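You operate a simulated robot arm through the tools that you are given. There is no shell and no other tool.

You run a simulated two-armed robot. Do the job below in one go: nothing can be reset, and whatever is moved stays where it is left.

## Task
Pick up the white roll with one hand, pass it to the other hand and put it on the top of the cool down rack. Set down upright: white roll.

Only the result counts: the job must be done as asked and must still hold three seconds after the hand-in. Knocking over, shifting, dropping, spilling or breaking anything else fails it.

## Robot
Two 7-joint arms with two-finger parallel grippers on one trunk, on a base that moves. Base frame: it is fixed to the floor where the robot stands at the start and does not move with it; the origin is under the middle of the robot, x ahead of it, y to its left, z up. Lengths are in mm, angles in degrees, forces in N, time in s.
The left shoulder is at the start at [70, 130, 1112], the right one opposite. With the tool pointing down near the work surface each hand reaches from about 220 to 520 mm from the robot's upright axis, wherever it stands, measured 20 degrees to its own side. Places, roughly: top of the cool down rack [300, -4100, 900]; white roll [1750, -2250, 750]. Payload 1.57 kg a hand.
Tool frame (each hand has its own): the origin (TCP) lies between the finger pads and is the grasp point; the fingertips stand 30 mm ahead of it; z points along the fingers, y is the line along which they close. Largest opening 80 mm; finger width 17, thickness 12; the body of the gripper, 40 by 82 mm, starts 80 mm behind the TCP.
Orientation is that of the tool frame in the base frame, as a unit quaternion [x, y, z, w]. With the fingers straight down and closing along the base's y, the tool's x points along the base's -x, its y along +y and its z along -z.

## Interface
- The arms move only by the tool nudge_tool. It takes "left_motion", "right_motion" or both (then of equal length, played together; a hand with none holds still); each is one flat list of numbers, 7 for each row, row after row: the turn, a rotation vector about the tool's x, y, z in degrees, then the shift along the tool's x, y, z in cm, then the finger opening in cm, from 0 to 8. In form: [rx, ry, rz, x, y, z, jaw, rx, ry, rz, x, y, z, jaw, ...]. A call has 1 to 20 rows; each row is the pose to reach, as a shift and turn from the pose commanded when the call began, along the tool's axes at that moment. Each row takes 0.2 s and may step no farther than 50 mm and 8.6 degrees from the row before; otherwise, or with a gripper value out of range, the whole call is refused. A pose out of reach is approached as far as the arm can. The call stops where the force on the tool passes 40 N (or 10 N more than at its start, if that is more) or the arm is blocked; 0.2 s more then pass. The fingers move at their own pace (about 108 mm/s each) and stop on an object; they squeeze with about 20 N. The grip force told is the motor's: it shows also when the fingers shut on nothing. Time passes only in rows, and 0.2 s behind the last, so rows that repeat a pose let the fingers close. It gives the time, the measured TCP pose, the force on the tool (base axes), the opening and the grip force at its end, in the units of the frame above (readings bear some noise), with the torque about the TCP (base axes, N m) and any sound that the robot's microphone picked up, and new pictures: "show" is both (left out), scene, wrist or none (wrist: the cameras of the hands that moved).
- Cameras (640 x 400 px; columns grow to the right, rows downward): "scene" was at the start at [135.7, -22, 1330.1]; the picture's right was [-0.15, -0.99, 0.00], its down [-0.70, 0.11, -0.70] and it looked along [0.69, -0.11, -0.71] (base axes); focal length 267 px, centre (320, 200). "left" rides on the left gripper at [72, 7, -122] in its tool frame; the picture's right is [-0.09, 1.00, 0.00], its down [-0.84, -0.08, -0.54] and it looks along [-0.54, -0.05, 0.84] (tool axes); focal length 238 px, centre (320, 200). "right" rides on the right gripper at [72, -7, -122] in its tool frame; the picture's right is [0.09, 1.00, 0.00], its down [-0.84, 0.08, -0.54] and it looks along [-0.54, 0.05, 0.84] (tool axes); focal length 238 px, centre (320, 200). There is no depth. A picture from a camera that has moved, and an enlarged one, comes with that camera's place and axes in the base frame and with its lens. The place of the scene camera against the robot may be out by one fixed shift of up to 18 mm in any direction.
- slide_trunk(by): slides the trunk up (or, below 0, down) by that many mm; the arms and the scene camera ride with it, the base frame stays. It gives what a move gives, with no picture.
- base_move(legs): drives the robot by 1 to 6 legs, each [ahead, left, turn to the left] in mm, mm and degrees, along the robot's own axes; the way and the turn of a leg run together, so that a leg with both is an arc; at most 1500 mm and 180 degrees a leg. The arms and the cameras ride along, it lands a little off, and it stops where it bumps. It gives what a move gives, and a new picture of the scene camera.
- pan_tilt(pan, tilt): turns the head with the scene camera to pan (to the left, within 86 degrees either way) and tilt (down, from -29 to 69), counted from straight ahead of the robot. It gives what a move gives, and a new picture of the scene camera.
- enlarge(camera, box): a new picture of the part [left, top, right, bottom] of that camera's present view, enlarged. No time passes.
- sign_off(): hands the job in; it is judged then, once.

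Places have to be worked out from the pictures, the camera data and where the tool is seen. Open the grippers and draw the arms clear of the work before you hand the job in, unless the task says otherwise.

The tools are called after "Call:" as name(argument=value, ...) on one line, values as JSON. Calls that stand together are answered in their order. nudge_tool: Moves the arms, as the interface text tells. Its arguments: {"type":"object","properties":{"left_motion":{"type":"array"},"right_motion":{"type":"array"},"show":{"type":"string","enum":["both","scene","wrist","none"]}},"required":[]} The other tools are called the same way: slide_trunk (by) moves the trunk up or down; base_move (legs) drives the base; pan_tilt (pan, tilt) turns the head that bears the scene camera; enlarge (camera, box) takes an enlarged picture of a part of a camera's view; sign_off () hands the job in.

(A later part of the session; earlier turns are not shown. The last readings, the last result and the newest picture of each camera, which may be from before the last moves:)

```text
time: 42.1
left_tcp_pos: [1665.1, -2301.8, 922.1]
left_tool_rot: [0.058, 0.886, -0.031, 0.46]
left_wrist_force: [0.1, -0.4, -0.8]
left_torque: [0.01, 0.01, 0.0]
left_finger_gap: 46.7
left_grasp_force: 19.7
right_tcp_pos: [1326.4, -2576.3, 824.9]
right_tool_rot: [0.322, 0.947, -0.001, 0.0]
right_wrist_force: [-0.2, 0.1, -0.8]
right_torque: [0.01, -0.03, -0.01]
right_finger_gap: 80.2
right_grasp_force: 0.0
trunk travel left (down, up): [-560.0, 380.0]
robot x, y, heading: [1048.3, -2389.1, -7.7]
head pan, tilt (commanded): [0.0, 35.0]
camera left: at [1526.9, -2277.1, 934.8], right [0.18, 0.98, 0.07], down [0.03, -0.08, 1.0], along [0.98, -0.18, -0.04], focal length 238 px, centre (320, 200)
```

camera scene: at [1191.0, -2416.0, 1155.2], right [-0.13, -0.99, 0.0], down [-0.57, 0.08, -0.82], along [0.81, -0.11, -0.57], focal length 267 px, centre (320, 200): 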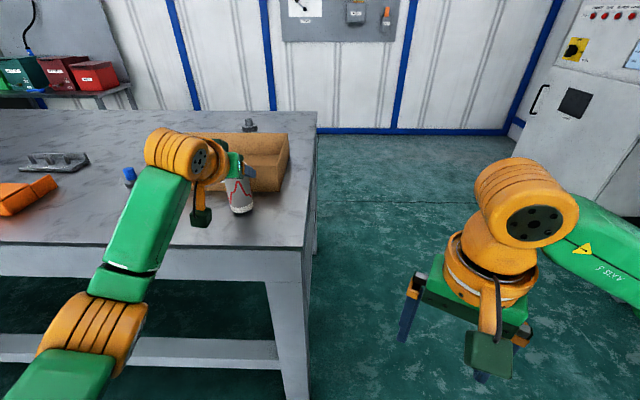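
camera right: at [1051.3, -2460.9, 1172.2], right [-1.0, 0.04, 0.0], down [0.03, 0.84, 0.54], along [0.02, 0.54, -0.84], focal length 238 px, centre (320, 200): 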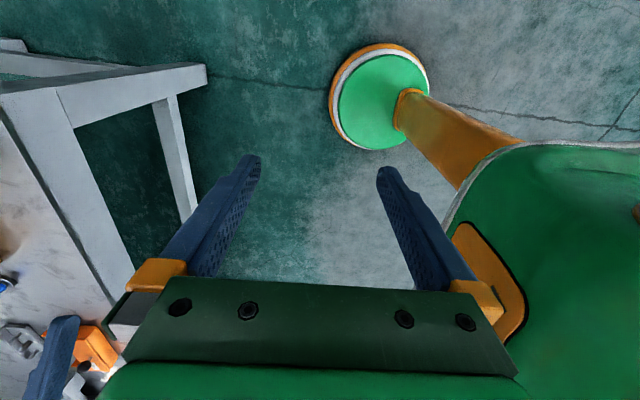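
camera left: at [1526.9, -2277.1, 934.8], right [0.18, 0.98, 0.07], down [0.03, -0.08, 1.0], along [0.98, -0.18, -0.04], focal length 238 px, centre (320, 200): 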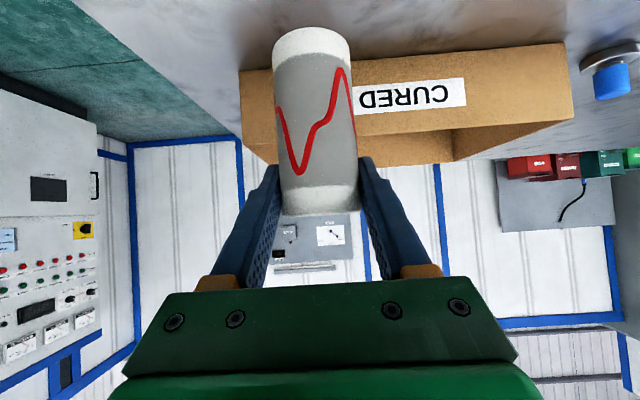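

No slip in the slow lift. I'll set the roll back on the bench gently to re-grip it low, lowering until contact shows.

Call:
nudge_tool(left_motion=[0, 0, 0, 0.82, 0, 0.57, 2, 0, 0, 0, 1.64, 0, 1.15, 2, 0, 0, 0, 2.38, 0, 1.66, 2, 0, 0, 0, 2.62, 0, 1.84, 2, 0, 0, 0, 2.78, 0, 1.95, 2], show="wrist")

Call:
enlarge(camera="scene", box=[180, 150, 340, 250])

```text
time: 43.3
left_tcp_pos: [1665.9, -2301.8, 888.5]
left_tool_rot: [0.058, 0.885, -0.031, 0.46]
left_wrist_force: [0.3, 0.0, -0.7]
left_torque: [0.0, 0.02, 0.0]
left_finger_gap: 46.5
left_grasp_force: 20.0
right_tcp_pos: [1328.4, -2575.7, 825.6]
right_tool_rot: [0.321, 0.947, 0.0, 0.0]
right_wrist_force: [-0.9, -0.7, -0.3]
right_torque: [0.02, -0.01, 0.02]
right_finger_gap: 79.7
right_grasp_force: 0.0
trunk travel left (down, up): [-560.0, 380.0]
robot x, y, heading: [1050.1, -2388.4, -7.7]
head pan, tilt (commanded): [0.0, 35.0]
camera left: at [1526.7, -2276.6, 900.8], right [0.18, 0.98, 0.07], down [0.03, -0.08, 1.0], along [0.98, -0.18, -0.04], focal length 238 px, centre (320, 200)
```

left: 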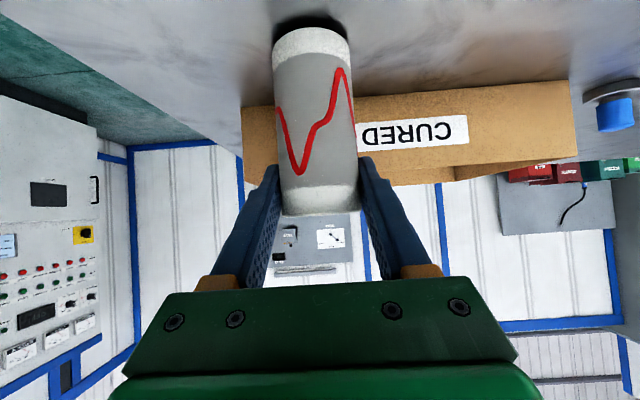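

```text
4.00 times, centred on (260, 200) of scene
camera zoom: at [1190.7, -2416.1, 1155.3], right [-0.13, -0.99, 0.0], down [-0.57, 0.08, -0.82], along [0.81, -0.11, -0.57], focal length 1069 px, centre (560, 200)
```

zoom: 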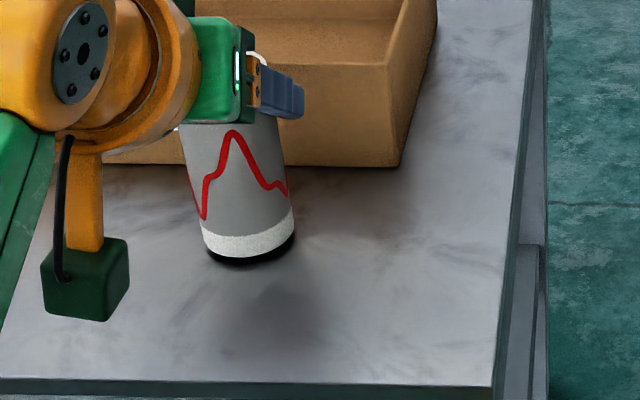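

The roll's base is still a few mm above the bench (dark gap seen below it). I lower on in 1.5 mm steps and watch the force.

Call:
nudge_tool(left_motion=[0, 0, 0, 0.12, 0, 0.09, 2, 0, 0, 0, 0.25, 0, 0.17, 2, 0, 0, 0, 0.33, 0, 0.23, 2], show="none")

Call:
enlarge(camera="scene", box=[180, 150, 340, 250])

```text
time: 44.1
left_tcp_pos: [1666.0, -2302.6, 886.6]
left_tool_rot: [0.058, 0.885, -0.031, 0.462]
left_wrist_force: [0.3, 0.8, 1.7]
left_torque: [0.01, -0.05, -0.01]
left_finger_gap: 46.6
left_grasp_force: 20.3
right_tcp_pos: [1326.8, -2574.8, 824.6]
right_tool_rot: [0.323, 0.946, 0.001, 0.0]
right_wrist_force: [0.3, -1.1, -0.1]
right_torque: [0.02, 0.02, 0.01]
right_finger_gap: 79.9
right_grasp_force: 0.0
trunk travel left (down, up): [-560.0, 380.0]
robot x, y, heading: [1051.0, -2391.4, -7.5]
head pan, tilt (commanded): [0.0, 35.0]
```

```text
4.00 times, centred on (260, 200) of scene
camera zoom: at [1190.3, -2416.1, 1155.4], right [-0.13, -0.99, 0.0], down [-0.57, 0.08, -0.82], along [0.81, -0.11, -0.57], focal length 1069 px, centre (560, 200)
```

zoom: 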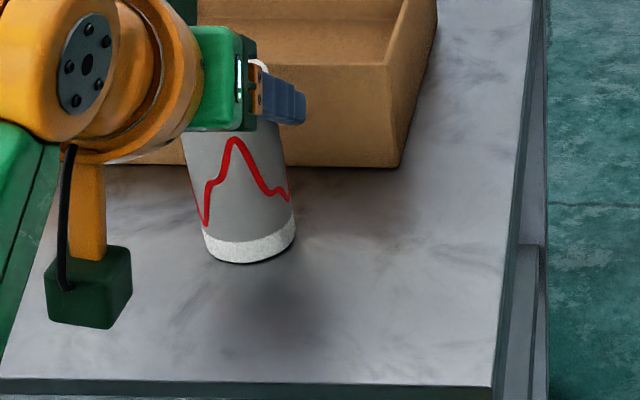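

Contact is made (force turned to about +1.7 N), so the roll stands on the bench. I open the left gripper and check that it stands.

Call:
nudge_tool(left_motion=[0, 0, 0, 0, 0, 0, 5.5, 0, 0, 0, 0, 0, 0, 8, 0, 0, 0, 0, 0, 0, 8, 0, 0, 0, 0, 0, 0, 8], show="both")

Call:
enlarge(camera="scene", box=[180, 150, 340, 250])

```text
time: 45.1
left_tcp_pos: [1664.7, -2302.1, 884.8]
left_tool_rot: [0.057, 0.885, -0.031, 0.461]
left_wrist_force: [-0.3, 0.4, -0.6]
left_torque: [-0.04, -0.02, -0.02]
left_finger_gap: 79.9
left_grasp_force: 0.0
right_tcp_pos: [1327.2, -2575.6, 825.9]
right_tool_rot: [0.322, 0.947, 0.001, 0.0]
right_wrist_force: [-0.2, 0.1, 0.0]
right_torque: [-0.01, 0.0, -0.01]
right_finger_gap: 80.0
right_grasp_force: 0.2
trunk travel left (down, up): [-560.0, 380.0]
robot x, y, heading: [1049.8, -2387.5, -7.7]
head pan, tilt (commanded): [0.0, 35.0]
camera scene: at [1190.4, -2416.1, 1155.3], right [-0.13, -0.99, 0.0], down [-0.57, 0.08, -0.82], along [0.81, -0.11, -0.57], focal length 267 px, centre (320, 200)
camera left: at [1526.4, -2276.8, 896.9], right [0.18, 0.98, 0.07], down [0.03, -0.08, 1.0], along [0.98, -0.18, -0.04], focal length 238 px, centre (320, 200)
```

scene: 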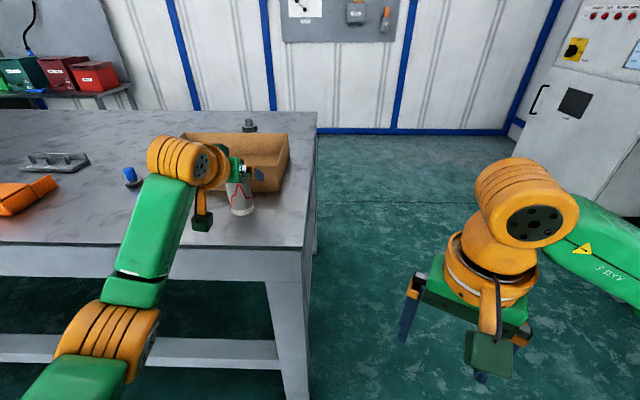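
left: 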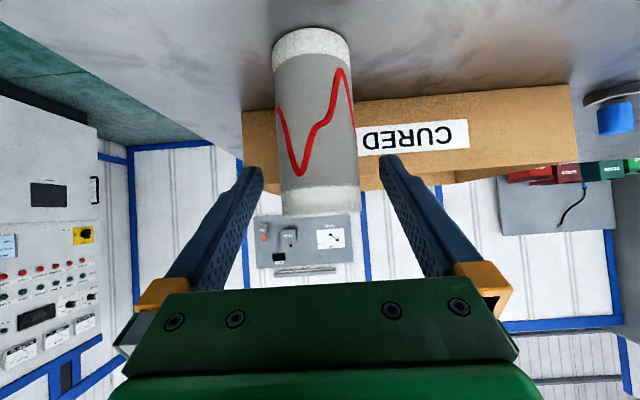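

```text
4.00 times, centred on (260, 200) of scene
camera zoom: at [1190.4, -2416.1, 1155.3], right [-0.13, -0.99, 0.0], down [-0.57, 0.08, -0.82], along [0.81, -0.11, -0.57], focal length 1069 px, centre (560, 200)
```

zoom: 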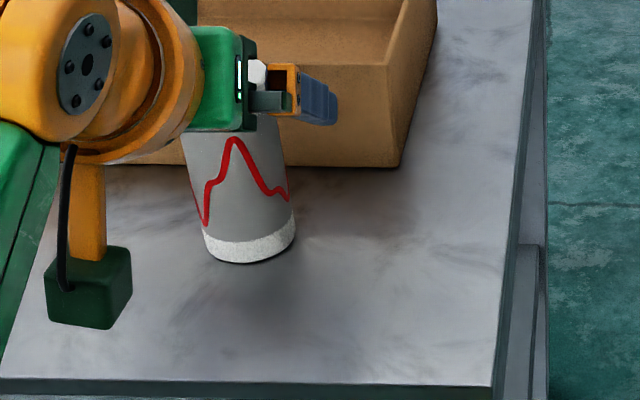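

The roll stands. The slip stopped just when the pads reached the 14 mm white band at the top, so the grey label seems slick and the white ends grippy; I'll grip the top white band instead, with the left tool at a flatter 20° tilt, so the right hand can later take the same band from above at 90° to it.

Call:
nudge_tool(left_motion=[0, -7.5, 0, -0.47, 0, -0.02, 8, 0, -15, 0, -0.94, 0, -0.05, 8, 0, -15, 0, -0.94, 0, -0.05, 8], show="both")

Call:
enlarge(camera="left", box=[220, 100, 420, 225])

```text
time: 45.9
left_tcp_pos: [1670.8, -2302.1, 893.6]
left_tool_rot: [0.053, 0.817, -0.038, 0.572]
left_wrist_force: [0.3, 0.3, 0.0]
left_torque: [-0.01, -0.02, 0.01]
left_finger_gap: 79.9
left_grasp_force: 0.0
right_tcp_pos: [1326.9, -2575.2, 824.9]
right_tool_rot: [0.322, 0.947, 0.0, 0.0]
right_wrist_force: [0.6, -0.3, 0.3]
right_torque: [0.01, -0.02, -0.04]
right_finger_gap: 80.1
right_grasp_force: 0.0
trunk travel left (down, up): [-560.0, 380.0]
robot x, y, heading: [1049.2, -2389.7, -7.7]
head pan, tilt (commanded): [0.0, 35.0]
camera scene: at [1190.4, -2416.2, 1155.3], right [-0.13, -0.99, 0.0], down [-0.57, 0.08, -0.82], along [0.81, -0.11, -0.57], focal length 267 px, centre (320, 200)
camera left: at [1533.3, -2277.8, 867.8], right [0.16, 0.98, 0.09], down [-0.23, -0.05, 0.97], along [0.96, -0.18, 0.22], focal length 238 px, centre (320, 200)
```

scene: 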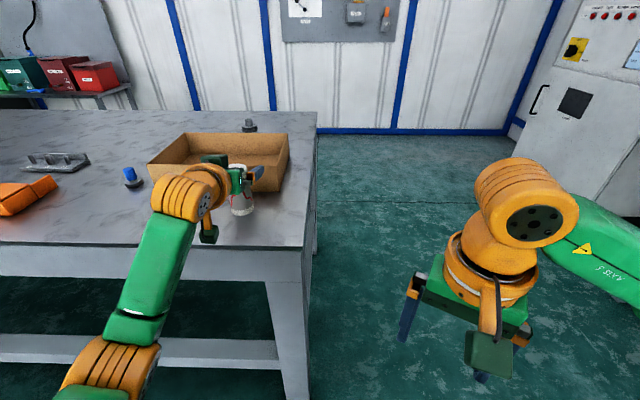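
left: 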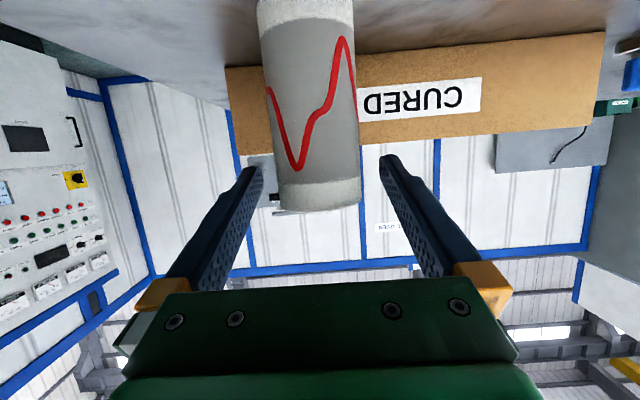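

```text
3.20 times, centred on (320, 162) of left
camera zoom: at [1533.3, -2277.8, 867.8], right [0.16, 0.98, 0.09], down [-0.23, -0.05, 0.97], along [0.96, -0.18, 0.22], focal length 763 px, centre (320, 320)
```

zoom: 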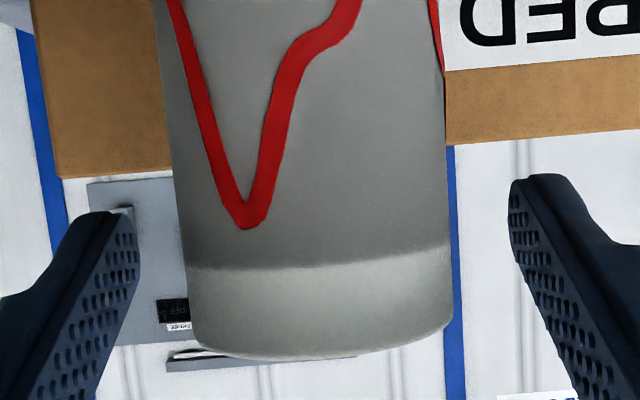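

The TCP now sits right at the middle of the top white band and centred. I close the left gripper there.

Call:
nudge_tool(left_motion=[0, 0, 0, 0, 0, 0, 2, 0, 0, 0, 0, 0, 0, 2, 0, 0, 0, 0, 0, 0, 2, 0, 0, 0, 0, 0, 0, 2], show="wrist")

```text
time: 46.9
left_tcp_pos: [1670.9, -2301.8, 892.8]
left_tool_rot: [0.053, 0.818, -0.038, 0.572]
left_wrist_force: [0.3, 0.3, 0.1]
left_torque: [-0.02, -0.08, 0.03]
left_finger_gap: 46.5
left_grasp_force: 19.9
right_tcp_pos: [1327.2, -2575.7, 824.3]
right_tool_rot: [0.322, 0.947, 0.0, 0.0]
right_wrist_force: [0.3, -0.2, 0.7]
right_torque: [0.0, -0.03, 0.0]
right_finger_gap: 80.3
right_grasp_force: 0.0
trunk travel left (down, up): [-560.0, 380.0]
robot x, y, heading: [1047.5, -2389.9, -7.5]
head pan, tilt (commanded): [0.0, 35.0]
camera left: at [1533.4, -2277.7, 868.0], right [0.16, 0.98, 0.09], down [-0.23, -0.05, 0.97], along [0.96, -0.18, 0.22], focal length 238 px, centre (320, 200)
```

left: 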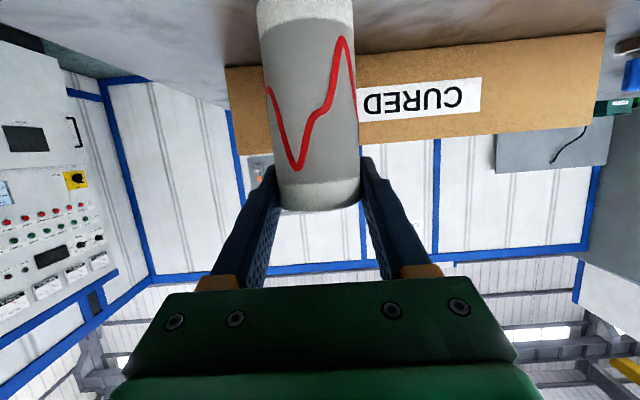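

Gripped on the band at 20 N. I lift slowly by 60 mm and check for slip.

Call:
nudge_tool(left_motion=[0, 0, 0, -0.47, 0, -0.17, 2, 0, 0, 0, -1.17, 0, -0.43, 2, 0, 0, 0, -1.88, 0, -0.68, 2, 0, 0, 0, -2.58, 0, -0.94, 2, 0, 0, 0, -3.29, 0, -1.2, 2, 0, 0, 0, -3.99, 0, -1.45, 2, 0, 0, 0, -4.7, 0, -1.71, 2, 0, 0, 0, -5.4, 0, -1.97, 2, 0, 0, 0, -5.64, 0, -2.05, 2], show="both")

```text
time: 48.9
left_tcp_pos: [1670.4, -2301.8, 954.3]
left_tool_rot: [0.054, 0.818, -0.039, 0.572]
left_wrist_force: [1.0, -0.3, -0.9]
left_torque: [-0.02, 0.0, 0.02]
left_finger_gap: 46.7
left_grasp_force: 20.3
right_tcp_pos: [1326.8, -2574.5, 826.2]
right_tool_rot: [0.323, 0.947, 0.0, 0.001]
right_wrist_force: [0.3, -0.4, -0.1]
right_torque: [0.0, 0.0, 0.01]
right_finger_gap: 80.0
right_grasp_force: 0.1
trunk travel left (down, up): [-560.0, 380.0]
robot x, y, heading: [1051.4, -2388.1, -7.5]
head pan, tilt (commanded): [0.0, 35.0]
camera scene: at [1190.7, -2416.1, 1155.2], right [-0.13, -0.99, 0.0], down [-0.57, 0.08, -0.82], along [0.81, -0.11, -0.57], focal length 267 px, centre (320, 200)
camera left: at [1533.7, -2277.9, 927.6], right [0.16, 0.98, 0.09], down [-0.23, -0.05, 0.97], along [0.96, -0.18, 0.22], focal length 238 px, centre (320, 200)
```

scene: 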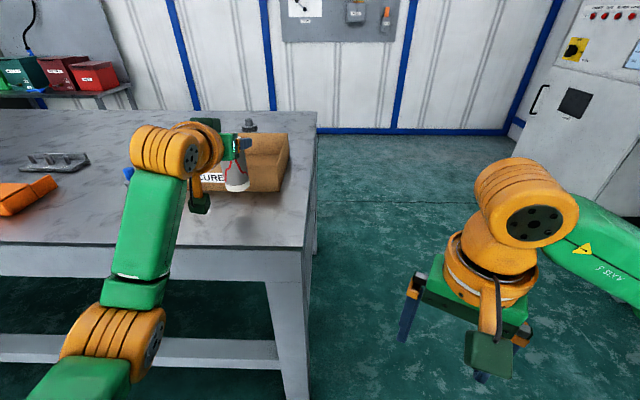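
left: 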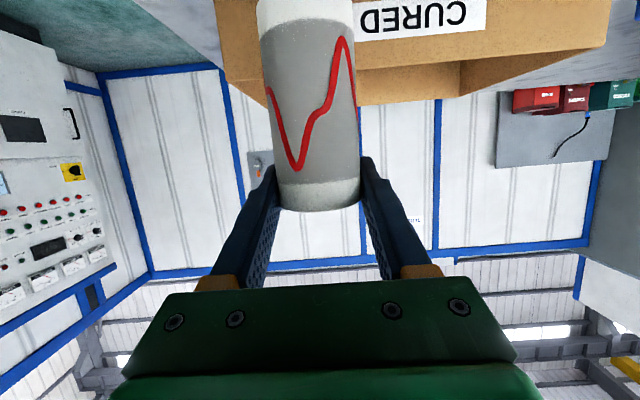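

No slip at all this time; the white band holds. I raise the trunk 150 mm and then back away slowly from the bench.

Call:
slide_trunk(by=150)

Call:
base_move(legs=[[-330, 0, 0]])

```text
time: 50.7
left_tcp_pos: [1671.8, -2300.5, 1102.2]
left_tool_rot: [0.054, 0.818, -0.038, 0.571]
left_wrist_force: [0.2, -0.6, -1.3]
left_torque: [0.02, 0.0, -0.02]
left_finger_gap: 46.6
left_grasp_force: 20.0
right_tcp_pos: [1325.7, -2575.5, 975.6]
right_tool_rot: [0.322, 0.947, 0.0, -0.001]
right_wrist_force: [-0.1, -0.8, -0.1]
right_torque: [0.02, 0.0, -0.03]
right_finger_gap: 79.9
right_grasp_force: 0.1
trunk travel left (down, up): [-710.0, 230.0]
robot x, y, heading: [1049.0, -2391.0, -7.6]
head pan, tilt (commanded): [0.0, 35.0]
```

```text
time: 52.9
left_tcp_pos: [1341.7, -2259.5, 1102.5]
left_tool_rot: [0.055, 0.819, -0.039, 0.571]
left_wrist_force: [-0.2, 0.6, -0.8]
left_torque: [-0.01, 0.01, 0.0]
left_finger_gap: 46.7
left_grasp_force: 20.0
right_tcp_pos: [997.5, -2531.7, 975.0]
right_tool_rot: [0.323, 0.946, 0.0, 0.0]
right_wrist_force: [-0.6, 0.0, 0.3]
right_torque: [-0.04, -0.01, 0.03]
right_finger_gap: 80.1
right_grasp_force: 0.1
trunk travel left (down, up): [-710.0, 230.0]
robot x, y, heading: [715.9, -2345.3, -7.7]
head pan, tilt (commanded): [0.0, 35.0]
camera scene: at [861.4, -2372.1, 1305.1], right [-0.14, -0.99, 0.0], down [-0.57, 0.08, -0.82], along [0.81, -0.11, -0.57], focal length 267 px, centre (320, 200)
```

scene: 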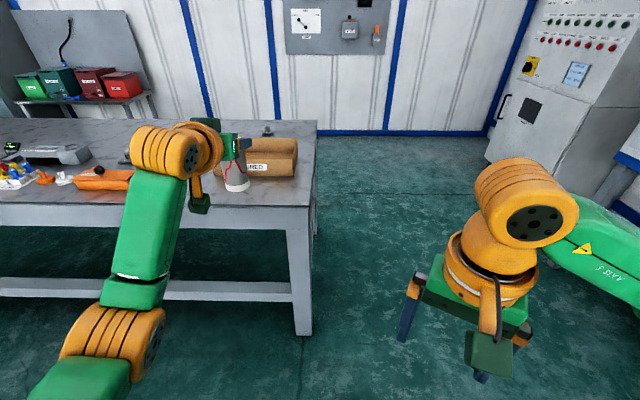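

The roll hangs securely. I bring the left hand to the hand-over spot in front of the robot (about 420 ahead, 30 left, z 860) while yawing it 75° to the right.

Call:
nudge_tool(left_motion=[4.7, 0, 1.71, 1.94, -0.93, -0.64, 2, 9.4, 0, 3.42, 3.87, -1.87, -1.29, 2, 14.1, 0, 5.13, 5.81, -2.8, -1.93, 2, 18.8, 0, 6.84, 7.75, -3.73, -2.57, 2, 23.5, 0, 8.55, 9.69, -4.67, -3.22, 2, 28.2, 0, 10.26, 11.62, -5.6, -3.86, 2, 32.9, 0, 11.97, 13.56, -6.53, -4.5, 2, 37.6, 0, 13.68, 15.5, -7.47, -5.15, 2, 42.3, 0, 15.39, 17.44, -8.4, -5.79, 2, 47.0, 0, 17.1, 19.37, -9.33, -6.43, 2, 51.7, 0, 18.81, 21.31, -10.27, -7.08, 2, 56.4, 0, 20.52, 23.25, -11.2, -7.72, 2, 61.1, 0, 22.23, 25.19, -12.13, -8.36, 2, 65.8, 0, 23.94, 27.12, -13.07, -9.01, 2, 70.5, 0, 25.65, 29.06, -14, -9.65, 2], show="both")

```text
time: 56.1
left_tcp_pos: [1132.7, -2373.1, 864.0]
left_tool_rot: [0.542, 0.614, -0.38, 0.43]
left_wrist_force: [-0.4, 0.9, -1.4]
left_torque: [0.02, 0.01, 0.02]
left_finger_gap: 46.6
left_grasp_force: 20.1
right_tcp_pos: [996.8, -2532.0, 974.9]
right_tool_rot: [0.323, 0.946, 0.0, 0.0]
right_wrist_force: [-0.2, -0.1, -0.1]
right_torque: [0.02, 0.01, 0.01]
right_finger_gap: 80.1
right_grasp_force: 0.1
trunk travel left (down, up): [-710.0, 230.0]
robot x, y, heading: [718.1, -2344.2, -7.6]
head pan, tilt (commanded): [0.0, 35.0]
camera scene: at [860.2, -2372.2, 1305.3], right [-0.14, -0.99, 0.0], down [-0.57, 0.08, -0.82], along [0.81, -0.11, -0.57], focal length 267 px, centre (320, 200)
camera left: at [1122.4, -2235.3, 837.7], right [0.99, 0.09, 0.09], down [-0.1, 0.21, 0.97], along [0.07, -0.97, 0.22], focal length 238 px, centre (320, 200)
```

scene: 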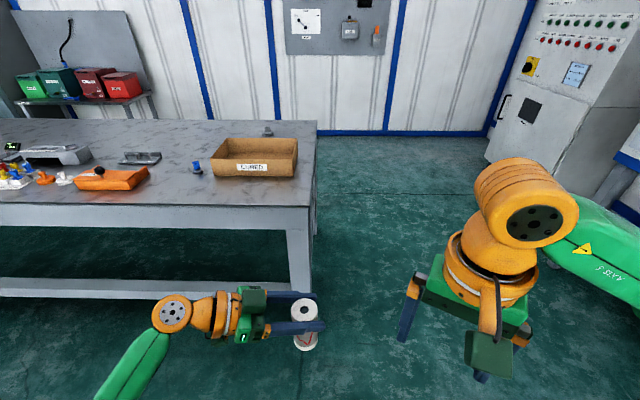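
left: 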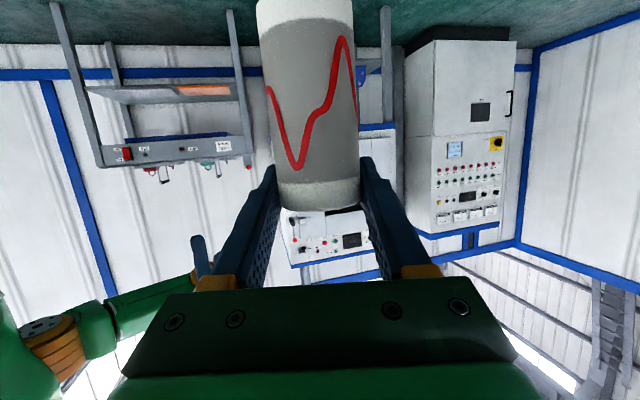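

The left hand holds the roll upright at (1133, -2373), top near z 871. Before bringing the right hand over it I enlarge the view to judge the clearances around the left gripper.

Call:
enlarge(camera="scene", box=[180, 260, 340, 360])

Call:
enlarge(camera="right", box=[0, 0, 640, 400])

```text
4.00 times, centred on (260, 310) of scene
camera zoom: at [860.2, -2372.2, 1305.3], right [-0.14, -0.99, 0.0], down [-0.57, 0.08, -0.82], along [0.81, -0.11, -0.57], focal length 1069 px, centre (560, -240)
```

zoom: 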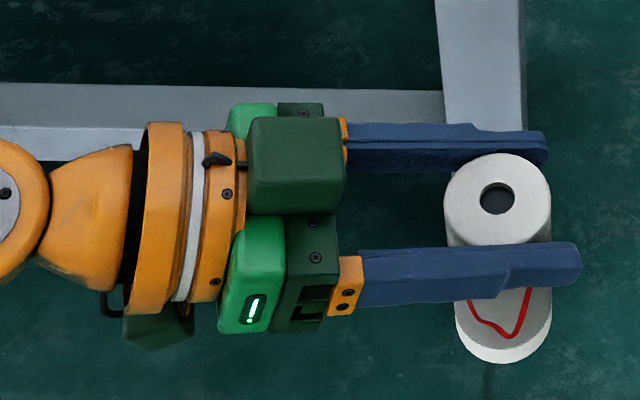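

```text
1.00 times, centred on (320, 200) of right (not enlarged: the box is as wide or as high as the picture)
camera zoom: at [935.4, -2494.1, 1097.5], right [0.54, 0.84, 0.0], down [0.71, -0.45, 0.54], along [0.46, -0.29, -0.84], focal length 238 px, centre (320, 200)
```

zoom: 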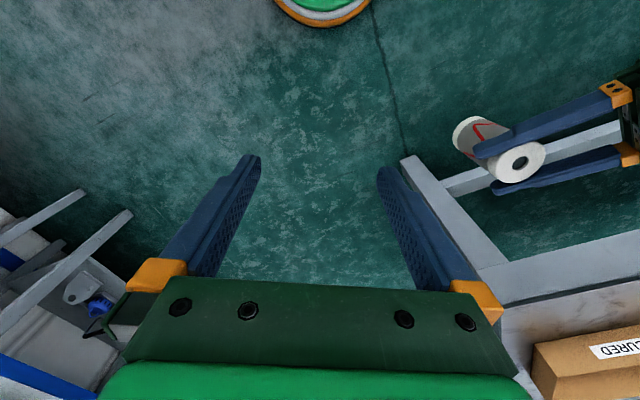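

The view shows a block on top of the left gripper that would nearly touch the right hand's finger base, so this grip is too deep for a clean pass. I'll take the roll back to the bench and re-grip the white band with only the left fingertips and a flatter tool; first I reverse the arm motion.

Call:
nudge_tool(left_motion=[-4.7, 0, -1.71, -1.31, 1.46, -1.09, 2, -9.4, 0, -3.42, -2.62, 2.93, -2.17, 2, -14.1, 0, -5.13, -3.92, 4.39, -3.26, 2, -18.8, 0, -6.84, -5.23, 5.86, -4.35, 2, -23.5, 0, -8.55, -6.54, 7.32, -5.43, 2, -28.2, 0, -10.26, -7.85, 8.79, -6.52, 2, -32.9, 0, -11.97, -9.16, 10.25, -7.61, 2, -37.6, 0, -13.68, -10.46, 11.72, -8.69, 2, -42.3, 0, -15.39, -11.77, 13.18, -9.78, 2, -47.0, 0, -17.1, -13.08, 14.65, -10.87, 2, -51.7, 0, -18.81, -14.39, 16.11, -11.95, 2, -56.4, 0, -20.52, -15.7, 17.58, -13.04, 2, -61.1, 0, -22.23, -17.0, 19.04, -14.13, 2, -65.8, 0, -23.94, -18.31, 20.51, -15.21, 2, -70.5, 0, -25.65, -19.62, 21.97, -16.3, 2], show="both")

```text
time: 59.3
left_tcp_pos: [1340.3, -2260.2, 1101.8]
left_tool_rot: [0.054, 0.818, -0.038, 0.571]
left_wrist_force: [0.0, 0.3, -1.2]
left_torque: [-0.02, -0.01, 0.0]
left_finger_gap: 46.5
left_grasp_force: 19.9
right_tcp_pos: [995.4, -2531.8, 975.3]
right_tool_rot: [0.323, 0.946, 0.0, 0.0]
right_wrist_force: [0.0, 0.2, 0.6]
right_torque: [-0.02, 0.0, -0.03]
right_finger_gap: 80.1
right_grasp_force: 0.0
trunk travel left (down, up): [-710.0, 230.0]
robot x, y, heading: [716.1, -2346.8, -7.7]
head pan, tilt (commanded): [0.0, 35.0]
camera scene: at [860.3, -2372.5, 1305.2], right [-0.14, -0.99, 0.0], down [-0.57, 0.08, -0.82], along [0.81, -0.11, -0.57], focal length 267 px, centre (320, 200)
camera left: at [1203.6, -2235.4, 1077.7], right [0.16, 0.98, 0.09], down [-0.23, -0.05, 0.97], along [0.96, -0.18, 0.22], focal length 238 px, centre (320, 200)
```

scene: 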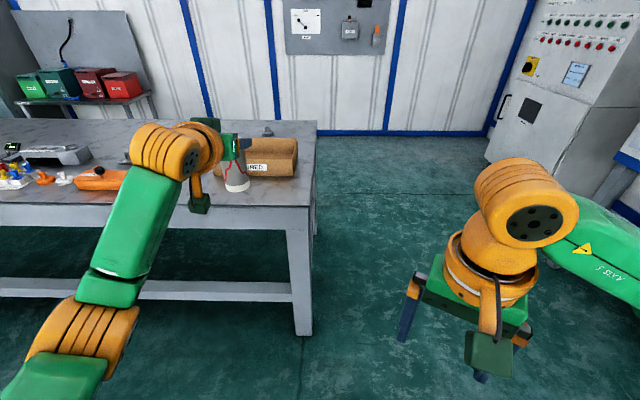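
left: 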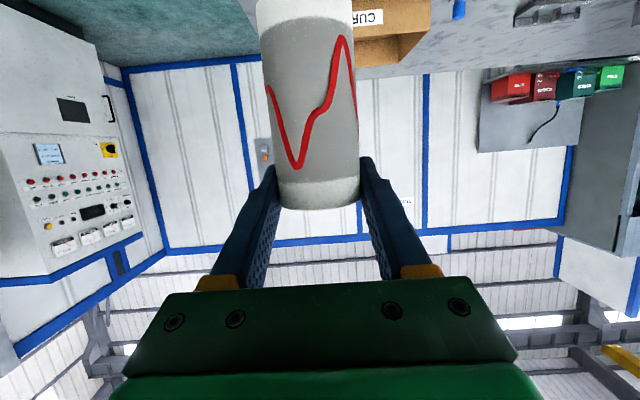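

The roll hasn't shifted in the grip. I drive back ahead 320 mm and lower the trunk 150 mm to bring the roll over its old place.

Call:
base_move(legs=[[320, 0, 0]])

Call:
slide_trunk(by=-150)

Call:
enlarge(camera="scene", box=[150, 120, 350, 245])

```text
time: 61.4
left_tcp_pos: [1650.0, -2301.6, 1104.7]
left_tool_rot: [0.055, 0.817, -0.039, 0.572]
left_wrist_force: [0.6, -0.4, -0.7]
left_torque: [0.02, 0.02, -0.04]
left_finger_gap: 46.7
left_grasp_force: 19.8
right_tcp_pos: [1306.7, -2574.8, 976.2]
right_tool_rot: [0.323, 0.946, -0.002, 0.001]
right_wrist_force: [-0.3, -0.4, 1.5]
right_torque: [0.02, 0.05, 0.01]
right_finger_gap: 80.1
right_grasp_force: 0.1
trunk travel left (down, up): [-710.0, 230.0]
robot x, y, heading: [1027.1, -2386.5, -7.9]
head pan, tilt (commanded): [0.0, 35.0]
camera scene: at [1170.0, -2414.3, 1305.4], right [-0.14, -0.99, 0.0], down [-0.57, 0.08, -0.82], along [0.81, -0.11, -0.57], focal length 267 px, centre (320, 200)
```

scene: 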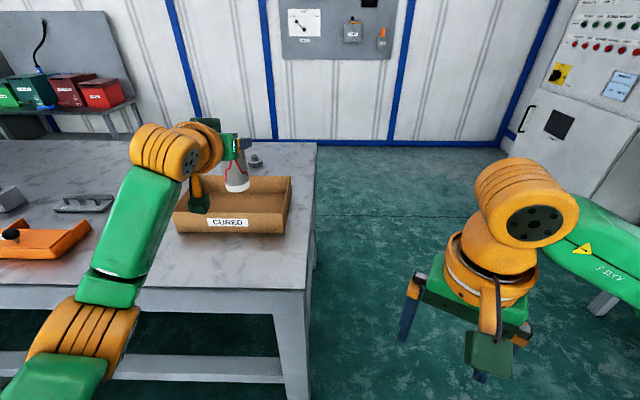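

```text
time: 63.1
left_tcp_pos: [1651.6, -2302.1, 951.7]
left_tool_rot: [0.054, 0.818, -0.038, 0.572]
left_wrist_force: [0.7, -0.8, -1.8]
left_torque: [-0.04, -0.02, -0.02]
left_finger_gap: 47.0
left_grasp_force: 20.0
right_tcp_pos: [1307.5, -2573.0, 825.0]
right_tool_rot: [0.324, 0.946, 0.0, 0.0]
right_wrist_force: [0.1, -0.2, 0.4]
right_torque: [-0.02, 0.02, -0.02]
right_finger_gap: 79.9
right_grasp_force: 0.1
trunk travel left (down, up): [-560.0, 380.0]
robot x, y, heading: [1028.5, -2385.0, -7.9]
head pan, tilt (commanded): [0.0, 35.0]
```

```text
3.20 times, centred on (250, 182) of scene
camera zoom: at [1171.1, -2414.5, 1155.3], right [-0.14, -0.99, 0.0], down [-0.57, 0.08, -0.82], along [0.81, -0.11, -0.57], focal length 855 px, centre (544, 256)
```

zoom: 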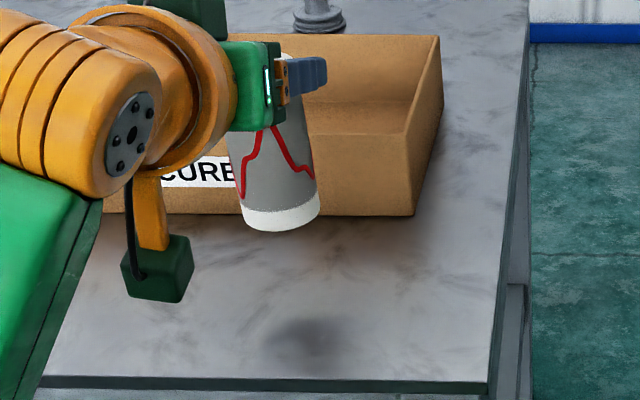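

The roll hangs clear in front of the box. I lower it 59 mm, slowly at the end, to stand on the bench.

Call:
nudge_tool(left_motion=[0, 0, 0, 0.94, 0, 0.34, 2, 0, 0, 0, 1.88, 0, 0.68, 2, 0, 0, 0, 2.82, 0, 1.03, 2, 0, 0, 0, 3.76, 0, 1.37, 2, 0, 0, 0, 4.7, 0, 1.71, 2, 0, 0, 0, 5.17, 0, 1.88, 2, 0, 0, 0, 5.36, 0, 1.95, 2, 0, 0, 0, 5.5, 0, 2.0, 2], show="none")

Call:
enlarge(camera="scene", box=[180, 150, 340, 250])

```text
time: 64.9
left_tcp_pos: [1651.8, -2302.3, 894.8]
left_tool_rot: [0.055, 0.818, -0.039, 0.572]
left_wrist_force: [-0.1, 1.0, -0.8]
left_torque: [0.03, 0.01, 0.02]
left_finger_gap: 46.6
left_grasp_force: 20.2
right_tcp_pos: [1307.0, -2574.0, 825.2]
right_tool_rot: [0.324, 0.946, 0.0, 0.0]
right_wrist_force: [0.1, -0.1, 0.3]
right_torque: [0.01, 0.01, 0.01]
right_finger_gap: 80.0
right_grasp_force: 0.1
trunk travel left (down, up): [-560.0, 380.0]
robot x, y, heading: [1025.1, -2387.5, -7.9]
head pan, tilt (commanded): [0.0, 35.0]
```

```text
4.00 times, centred on (260, 200) of scene
camera zoom: at [1171.2, -2414.5, 1155.3], right [-0.14, -0.99, 0.0], down [-0.57, 0.08, -0.82], along [0.81, -0.11, -0.57], focal length 1069 px, centre (560, 200)
```

zoom: 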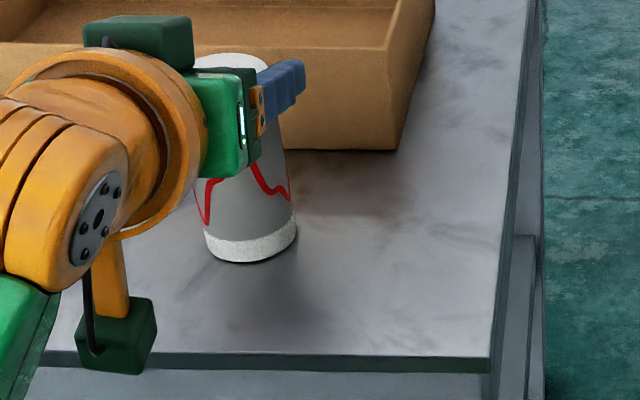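

Nearly touching; I lower three more 1 mm steps and read the force.

Call:
nudge_tool(left_motion=[0, 0, 0, 0.09, 0, 0.03, 2, 0, 0, 0, 0.19, 0, 0.07, 2, 0, 0, 0, 0.25, 0, 0.09, 2, 0, 0, 0, 0.25, 0, 0.09, 2], show="none")

Call:
enlarge(camera="scene", box=[200, 180, 300, 243])

```text
time: 65.9
left_tcp_pos: [1649.7, -2302.1, 893.6]
left_tool_rot: [0.055, 0.816, -0.039, 0.574]
left_wrist_force: [4.6, 0.9, 10.1]
left_torque: [0.04, -0.34, 0.02]
left_finger_gap: 46.7
left_grasp_force: 20.0
right_tcp_pos: [1305.8, -2574.5, 826.2]
right_tool_rot: [0.323, 0.946, 0.0, 0.001]
right_wrist_force: [0.1, -0.7, 0.3]
right_torque: [0.01, 0.01, -0.01]
right_finger_gap: 80.0
right_grasp_force: 0.0
trunk travel left (down, up): [-560.0, 380.0]
robot x, y, heading: [1027.2, -2389.3, -7.9]
head pan, tilt (commanded): [0.0, 35.0]
```

```text
6.35 times, centred on (250, 212) of scene
camera zoom: at [1169.4, -2414.6, 1155.6], right [-0.14, -0.99, 0.0], down [-0.57, 0.08, -0.82], along [0.81, -0.11, -0.57], focal length 1697 px, centre (764, 127)
```

zoom: 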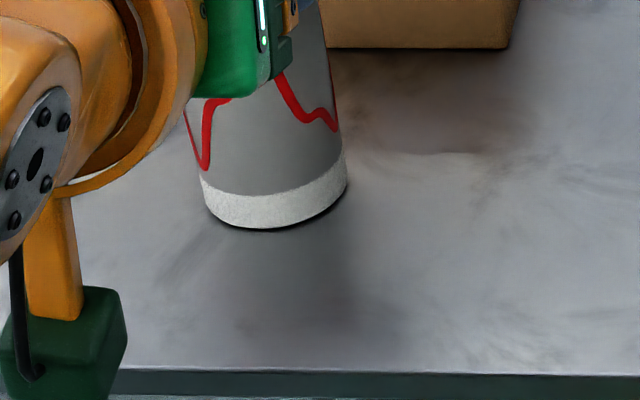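

Firm contact (10 N), so the roll stands. I relieve the press by 1.5 mm and open the left gripper.

Call:
nudge_tool(left_motion=[0, 0, 0, -0.09, 0, -0.03, 2, 0, 0, 0, -0.14, 0, -0.05, 2, 0, 0, 0, -0.14, 0, -0.05, 6, 0, 0, 0, -0.14, 0, -0.05, 8, 0, 0, 0, -0.14, 0, -0.05, 8], show="both")

```text
time: 67.1
left_tcp_pos: [1650.8, -2301.6, 892.3]
left_tool_rot: [0.054, 0.818, -0.038, 0.572]
left_wrist_force: [0.2, -0.5, -0.2]
left_torque: [0.01, 0.01, -0.01]
left_finger_gap: 80.1
left_grasp_force: 0.0
right_tcp_pos: [1306.7, -2575.0, 826.8]
right_tool_rot: [0.324, 0.946, 0.001, 0.0]
right_wrist_force: [0.0, 0.0, 1.1]
right_torque: [0.01, -0.01, 0.0]
right_finger_gap: 80.2
right_grasp_force: 0.0
trunk travel left (down, up): [-560.0, 380.0]
robot x, y, heading: [1025.6, -2384.0, -7.8]
head pan, tilt (commanded): [0.0, 35.0]
camera scene: at [1170.9, -2414.6, 1155.3], right [-0.14, -0.99, 0.0], down [-0.57, 0.08, -0.82], along [0.81, -0.11, -0.57], focal length 267 px, centre (320, 200)
camera left: at [1513.8, -2278.1, 867.8], right [0.17, 0.98, 0.09], down [-0.23, -0.05, 0.97], along [0.96, -0.18, 0.22], focal length 238 px, centre (320, 200)
```

scene: 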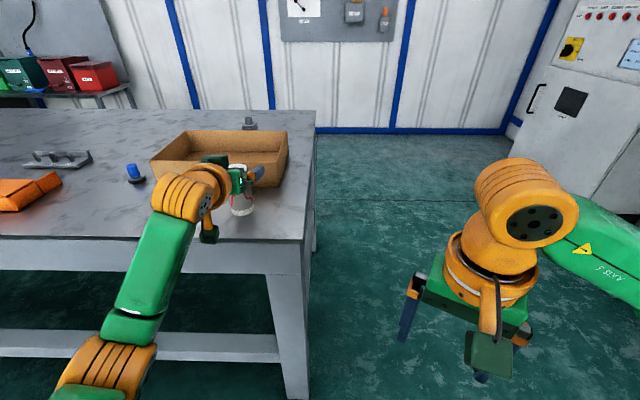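
left: 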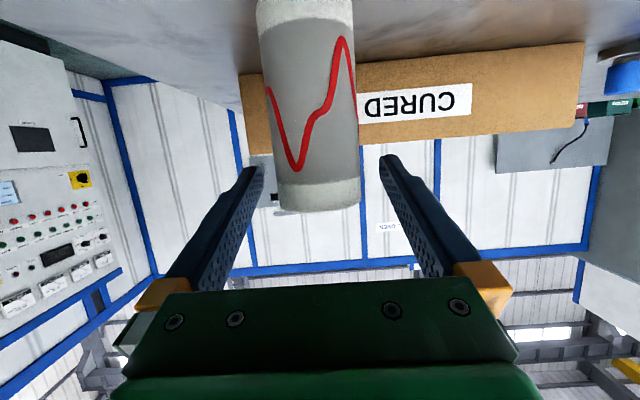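

The roll stands upright on its own. I draw the left hand back 14 mm and flatten the tool to 10° so that only the fingertips will hold the white band.

Call:
nudge_tool(left_motion=[0, -5, 0, 0.08, 0, -0.71, 8, 0, -10, 0, 0.15, 0, -1.41, 8, 0, -10, 0, 0.15, 0, -1.41, 8], show="both")

Call:
enlarge(camera="left", box=[220, 100, 420, 225])

```text
time: 67.9
left_tcp_pos: [1637.1, -2300.6, 896.8]
left_tool_rot: [0.051, 0.765, -0.044, 0.641]
left_wrist_force: [-0.1, -0.2, 0.3]
left_torque: [0.02, -0.02, -0.01]
left_finger_gap: 80.0
left_grasp_force: 0.1
right_tcp_pos: [1306.4, -2573.5, 825.5]
right_tool_rot: [0.323, 0.946, 0.0, 0.0]
right_wrist_force: [0.2, 0.1, -0.3]
right_torque: [0.01, -0.01, 0.01]
right_finger_gap: 79.8
right_grasp_force: 0.0
trunk travel left (down, up): [-560.0, 380.0]
robot x, y, heading: [1028.1, -2387.0, -7.8]
head pan, tilt (commanded): [0.0, 35.0]
camera scene: at [1171.0, -2414.6, 1155.3], right [-0.14, -0.99, 0.0], down [-0.57, 0.08, -0.82], along [0.81, -0.11, -0.57], focal length 267 px, centre (320, 200)
camera left: at [1506.7, -2276.8, 847.3], right [0.15, 0.98, 0.09], down [-0.4, -0.02, 0.92], along [0.91, -0.17, 0.39], focal length 238 px, centre (320, 200)
```

scene: 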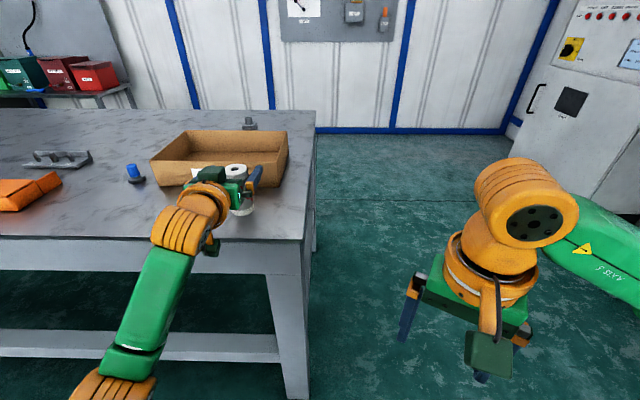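
left: 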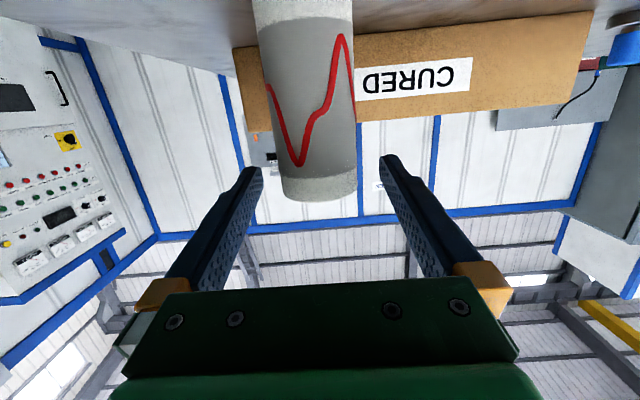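

```text
3.20 times, centred on (320, 162) of left
camera zoom: at [1506.7, -2276.8, 847.3], right [0.15, 0.98, 0.09], down [-0.4, -0.02, 0.92], along [0.91, -0.17, 0.39], focal length 763 px, centre (320, 320)
```

zoom: 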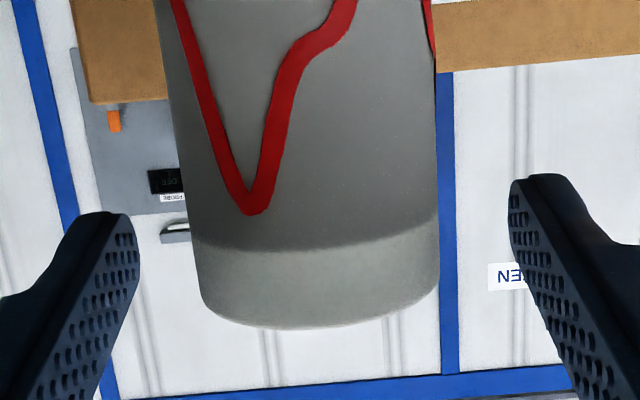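

The white band's middle lines up with the fingertip grip point and is centred. I close the left gripper.

Call:
nudge_tool(left_motion=[0, 0, 0, 0, 0, 0, 2, 0, 0, 0, 0, 0, 0, 2, 0, 0, 0, 0, 0, 0, 2, 0, 0, 0, 0, 0, 0, 2], show="wrist")

```text
time: 68.9
left_tcp_pos: [1637.3, -2300.0, 897.1]
left_tool_rot: [0.051, 0.765, -0.043, 0.64]
left_wrist_force: [0.4, 0.6, 0.6]
left_torque: [0.1, -0.05, -0.04]
left_finger_gap: 46.6
left_grasp_force: 20.4
right_tcp_pos: [1306.4, -2573.7, 825.6]
right_tool_rot: [0.325, 0.946, -0.001, 0.0]
right_wrist_force: [0.2, -0.3, 0.0]
right_torque: [-0.05, 0.01, 0.03]
right_finger_gap: 80.0
right_grasp_force: 0.0
trunk travel left (down, up): [-560.0, 380.0]
robot x, y, heading: [1028.0, -2385.6, -8.1]
head pan, tilt (commanded): [0.0, 35.0]
camera left: at [1506.6, -2276.8, 847.4], right [0.15, 0.98, 0.09], down [-0.39, -0.02, 0.92], along [0.91, -0.17, 0.38], focal length 238 px, centre (320, 200)
```

left: 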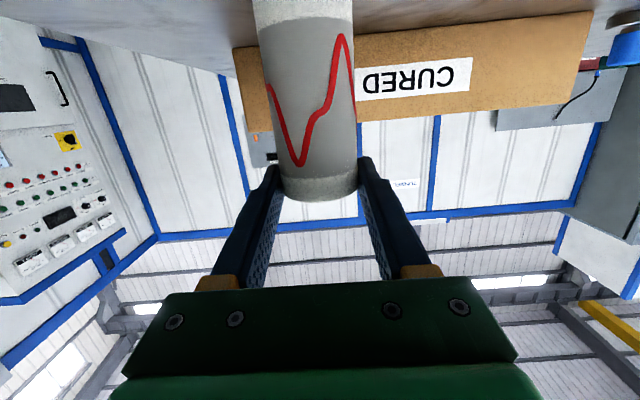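

Gripped by the fingertips. I lift slowly by 60 mm.

Call:
nudge_tool(left_motion=[0, 0, 0, -0.49, 0, -0.09, 2, 0, 0, 0, -1.23, 0, -0.22, 2, 0, 0, 0, -1.97, 0, -0.35, 2, 0, 0, 0, -2.71, 0, -0.48, 2, 0, 0, 0, -3.45, 0, -0.61, 2, 0, 0, 0, -4.19, 0, -0.74, 2, 0, 0, 0, -4.92, 0, -0.87, 2, 0, 0, 0, -5.66, 0, -1.0, 2, 0, 0, 0, -5.91, 0, -1.04, 2], show="both")

```text
time: 70.9
left_tcp_pos: [1637.6, -2299.8, 957.3]
left_tool_rot: [0.051, 0.765, -0.043, 0.64]
left_wrist_force: [0.3, -0.3, -0.4]
left_torque: [-0.01, 0.02, -0.01]
left_finger_gap: 46.2
left_grasp_force: 20.1
right_tcp_pos: [1307.1, -2574.2, 824.7]
right_tool_rot: [0.324, 0.946, -0.001, 0.0]
right_wrist_force: [-0.7, -1.6, -0.5]
right_torque: [0.0, 0.01, 0.0]
right_finger_gap: 79.6
right_grasp_force: 0.0
trunk travel left (down, up): [-560.0, 380.0]
robot x, y, heading: [1029.2, -2389.2, -8.0]
head pan, tilt (commanded): [0.0, 35.0]
camera scene: at [1171.2, -2414.5, 1155.2], right [-0.14, -0.99, 0.0], down [-0.57, 0.08, -0.82], along [0.81, -0.11, -0.57], focal length 267 px, centre (320, 200)
camera left: at [1507.5, -2276.5, 907.6], right [0.15, 0.98, 0.09], down [-0.39, -0.02, 0.92], along [0.91, -0.17, 0.38], focal length 238 px, centre (320, 200)
```

scene: 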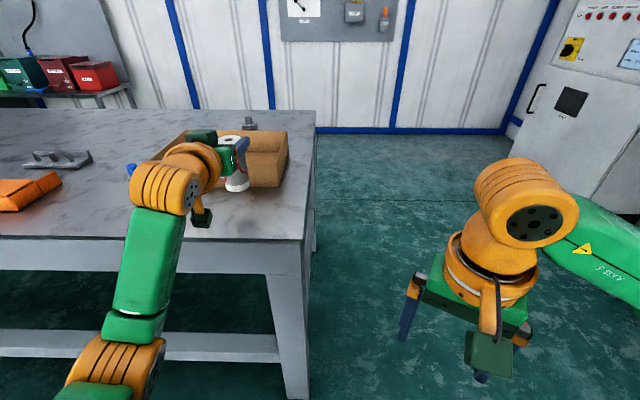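
left: 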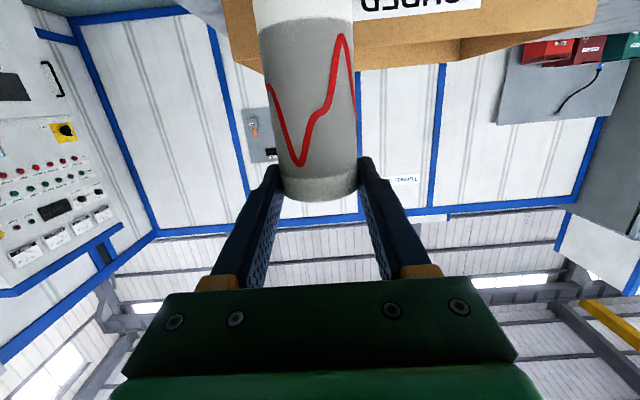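

Lifted without slip. Trunk up 150 mm and base back 330 mm again.

Call:
slide_trunk(by=150)

Call:
base_move(legs=[[-350, 0, 0]])

```text
time: 72.7
left_tcp_pos: [1637.5, -2300.6, 1106.4]
left_tool_rot: [0.051, 0.765, -0.043, 0.641]
left_wrist_force: [-0.5, -1.4, -1.2]
left_torque: [0.01, -0.01, 0.0]
left_finger_gap: 46.4
left_grasp_force: 20.3
right_tcp_pos: [1307.4, -2575.0, 975.9]
right_tool_rot: [0.324, 0.946, 0.0, 0.001]
right_wrist_force: [0.4, 0.4, 0.1]
right_torque: [0.01, 0.03, -0.01]
right_finger_gap: 79.8
right_grasp_force: 0.1
trunk travel left (down, up): [-710.0, 230.0]
robot x, y, heading: [1030.9, -2386.5, -7.8]
head pan, tilt (commanded): [0.0, 35.0]
```

```text
time: 75.0
left_tcp_pos: [1293.1, -2255.6, 1106.9]
left_tool_rot: [0.053, 0.765, -0.045, 0.641]
left_wrist_force: [0.1, 0.4, -1.0]
left_torque: [-0.01, 0.0, 0.0]
left_finger_gap: 46.4
left_grasp_force: 20.0
right_tcp_pos: [960.8, -2526.6, 975.1]
right_tool_rot: [0.327, 0.945, 0.0, 0.0]
right_wrist_force: [0.4, -0.1, 0.2]
right_torque: [0.01, 0.01, -0.02]
right_finger_gap: 79.7
right_grasp_force: 0.1
trunk travel left (down, up): [-710.0, 230.0]
robot x, y, heading: [679.6, -2335.6, -8.3]
head pan, tilt (commanded): [0.0, 35.0]
camera scene: at [825.2, -2367.0, 1305.1], right [-0.14, -0.99, 0.0], down [-0.57, 0.08, -0.82], along [0.81, -0.12, -0.57], focal length 267 px, centre (320, 200)
```

scene: 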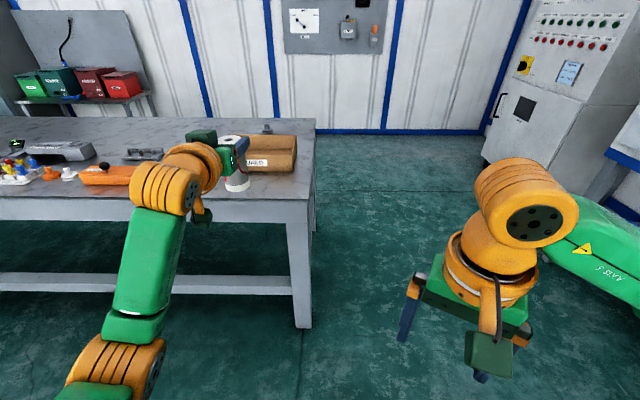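

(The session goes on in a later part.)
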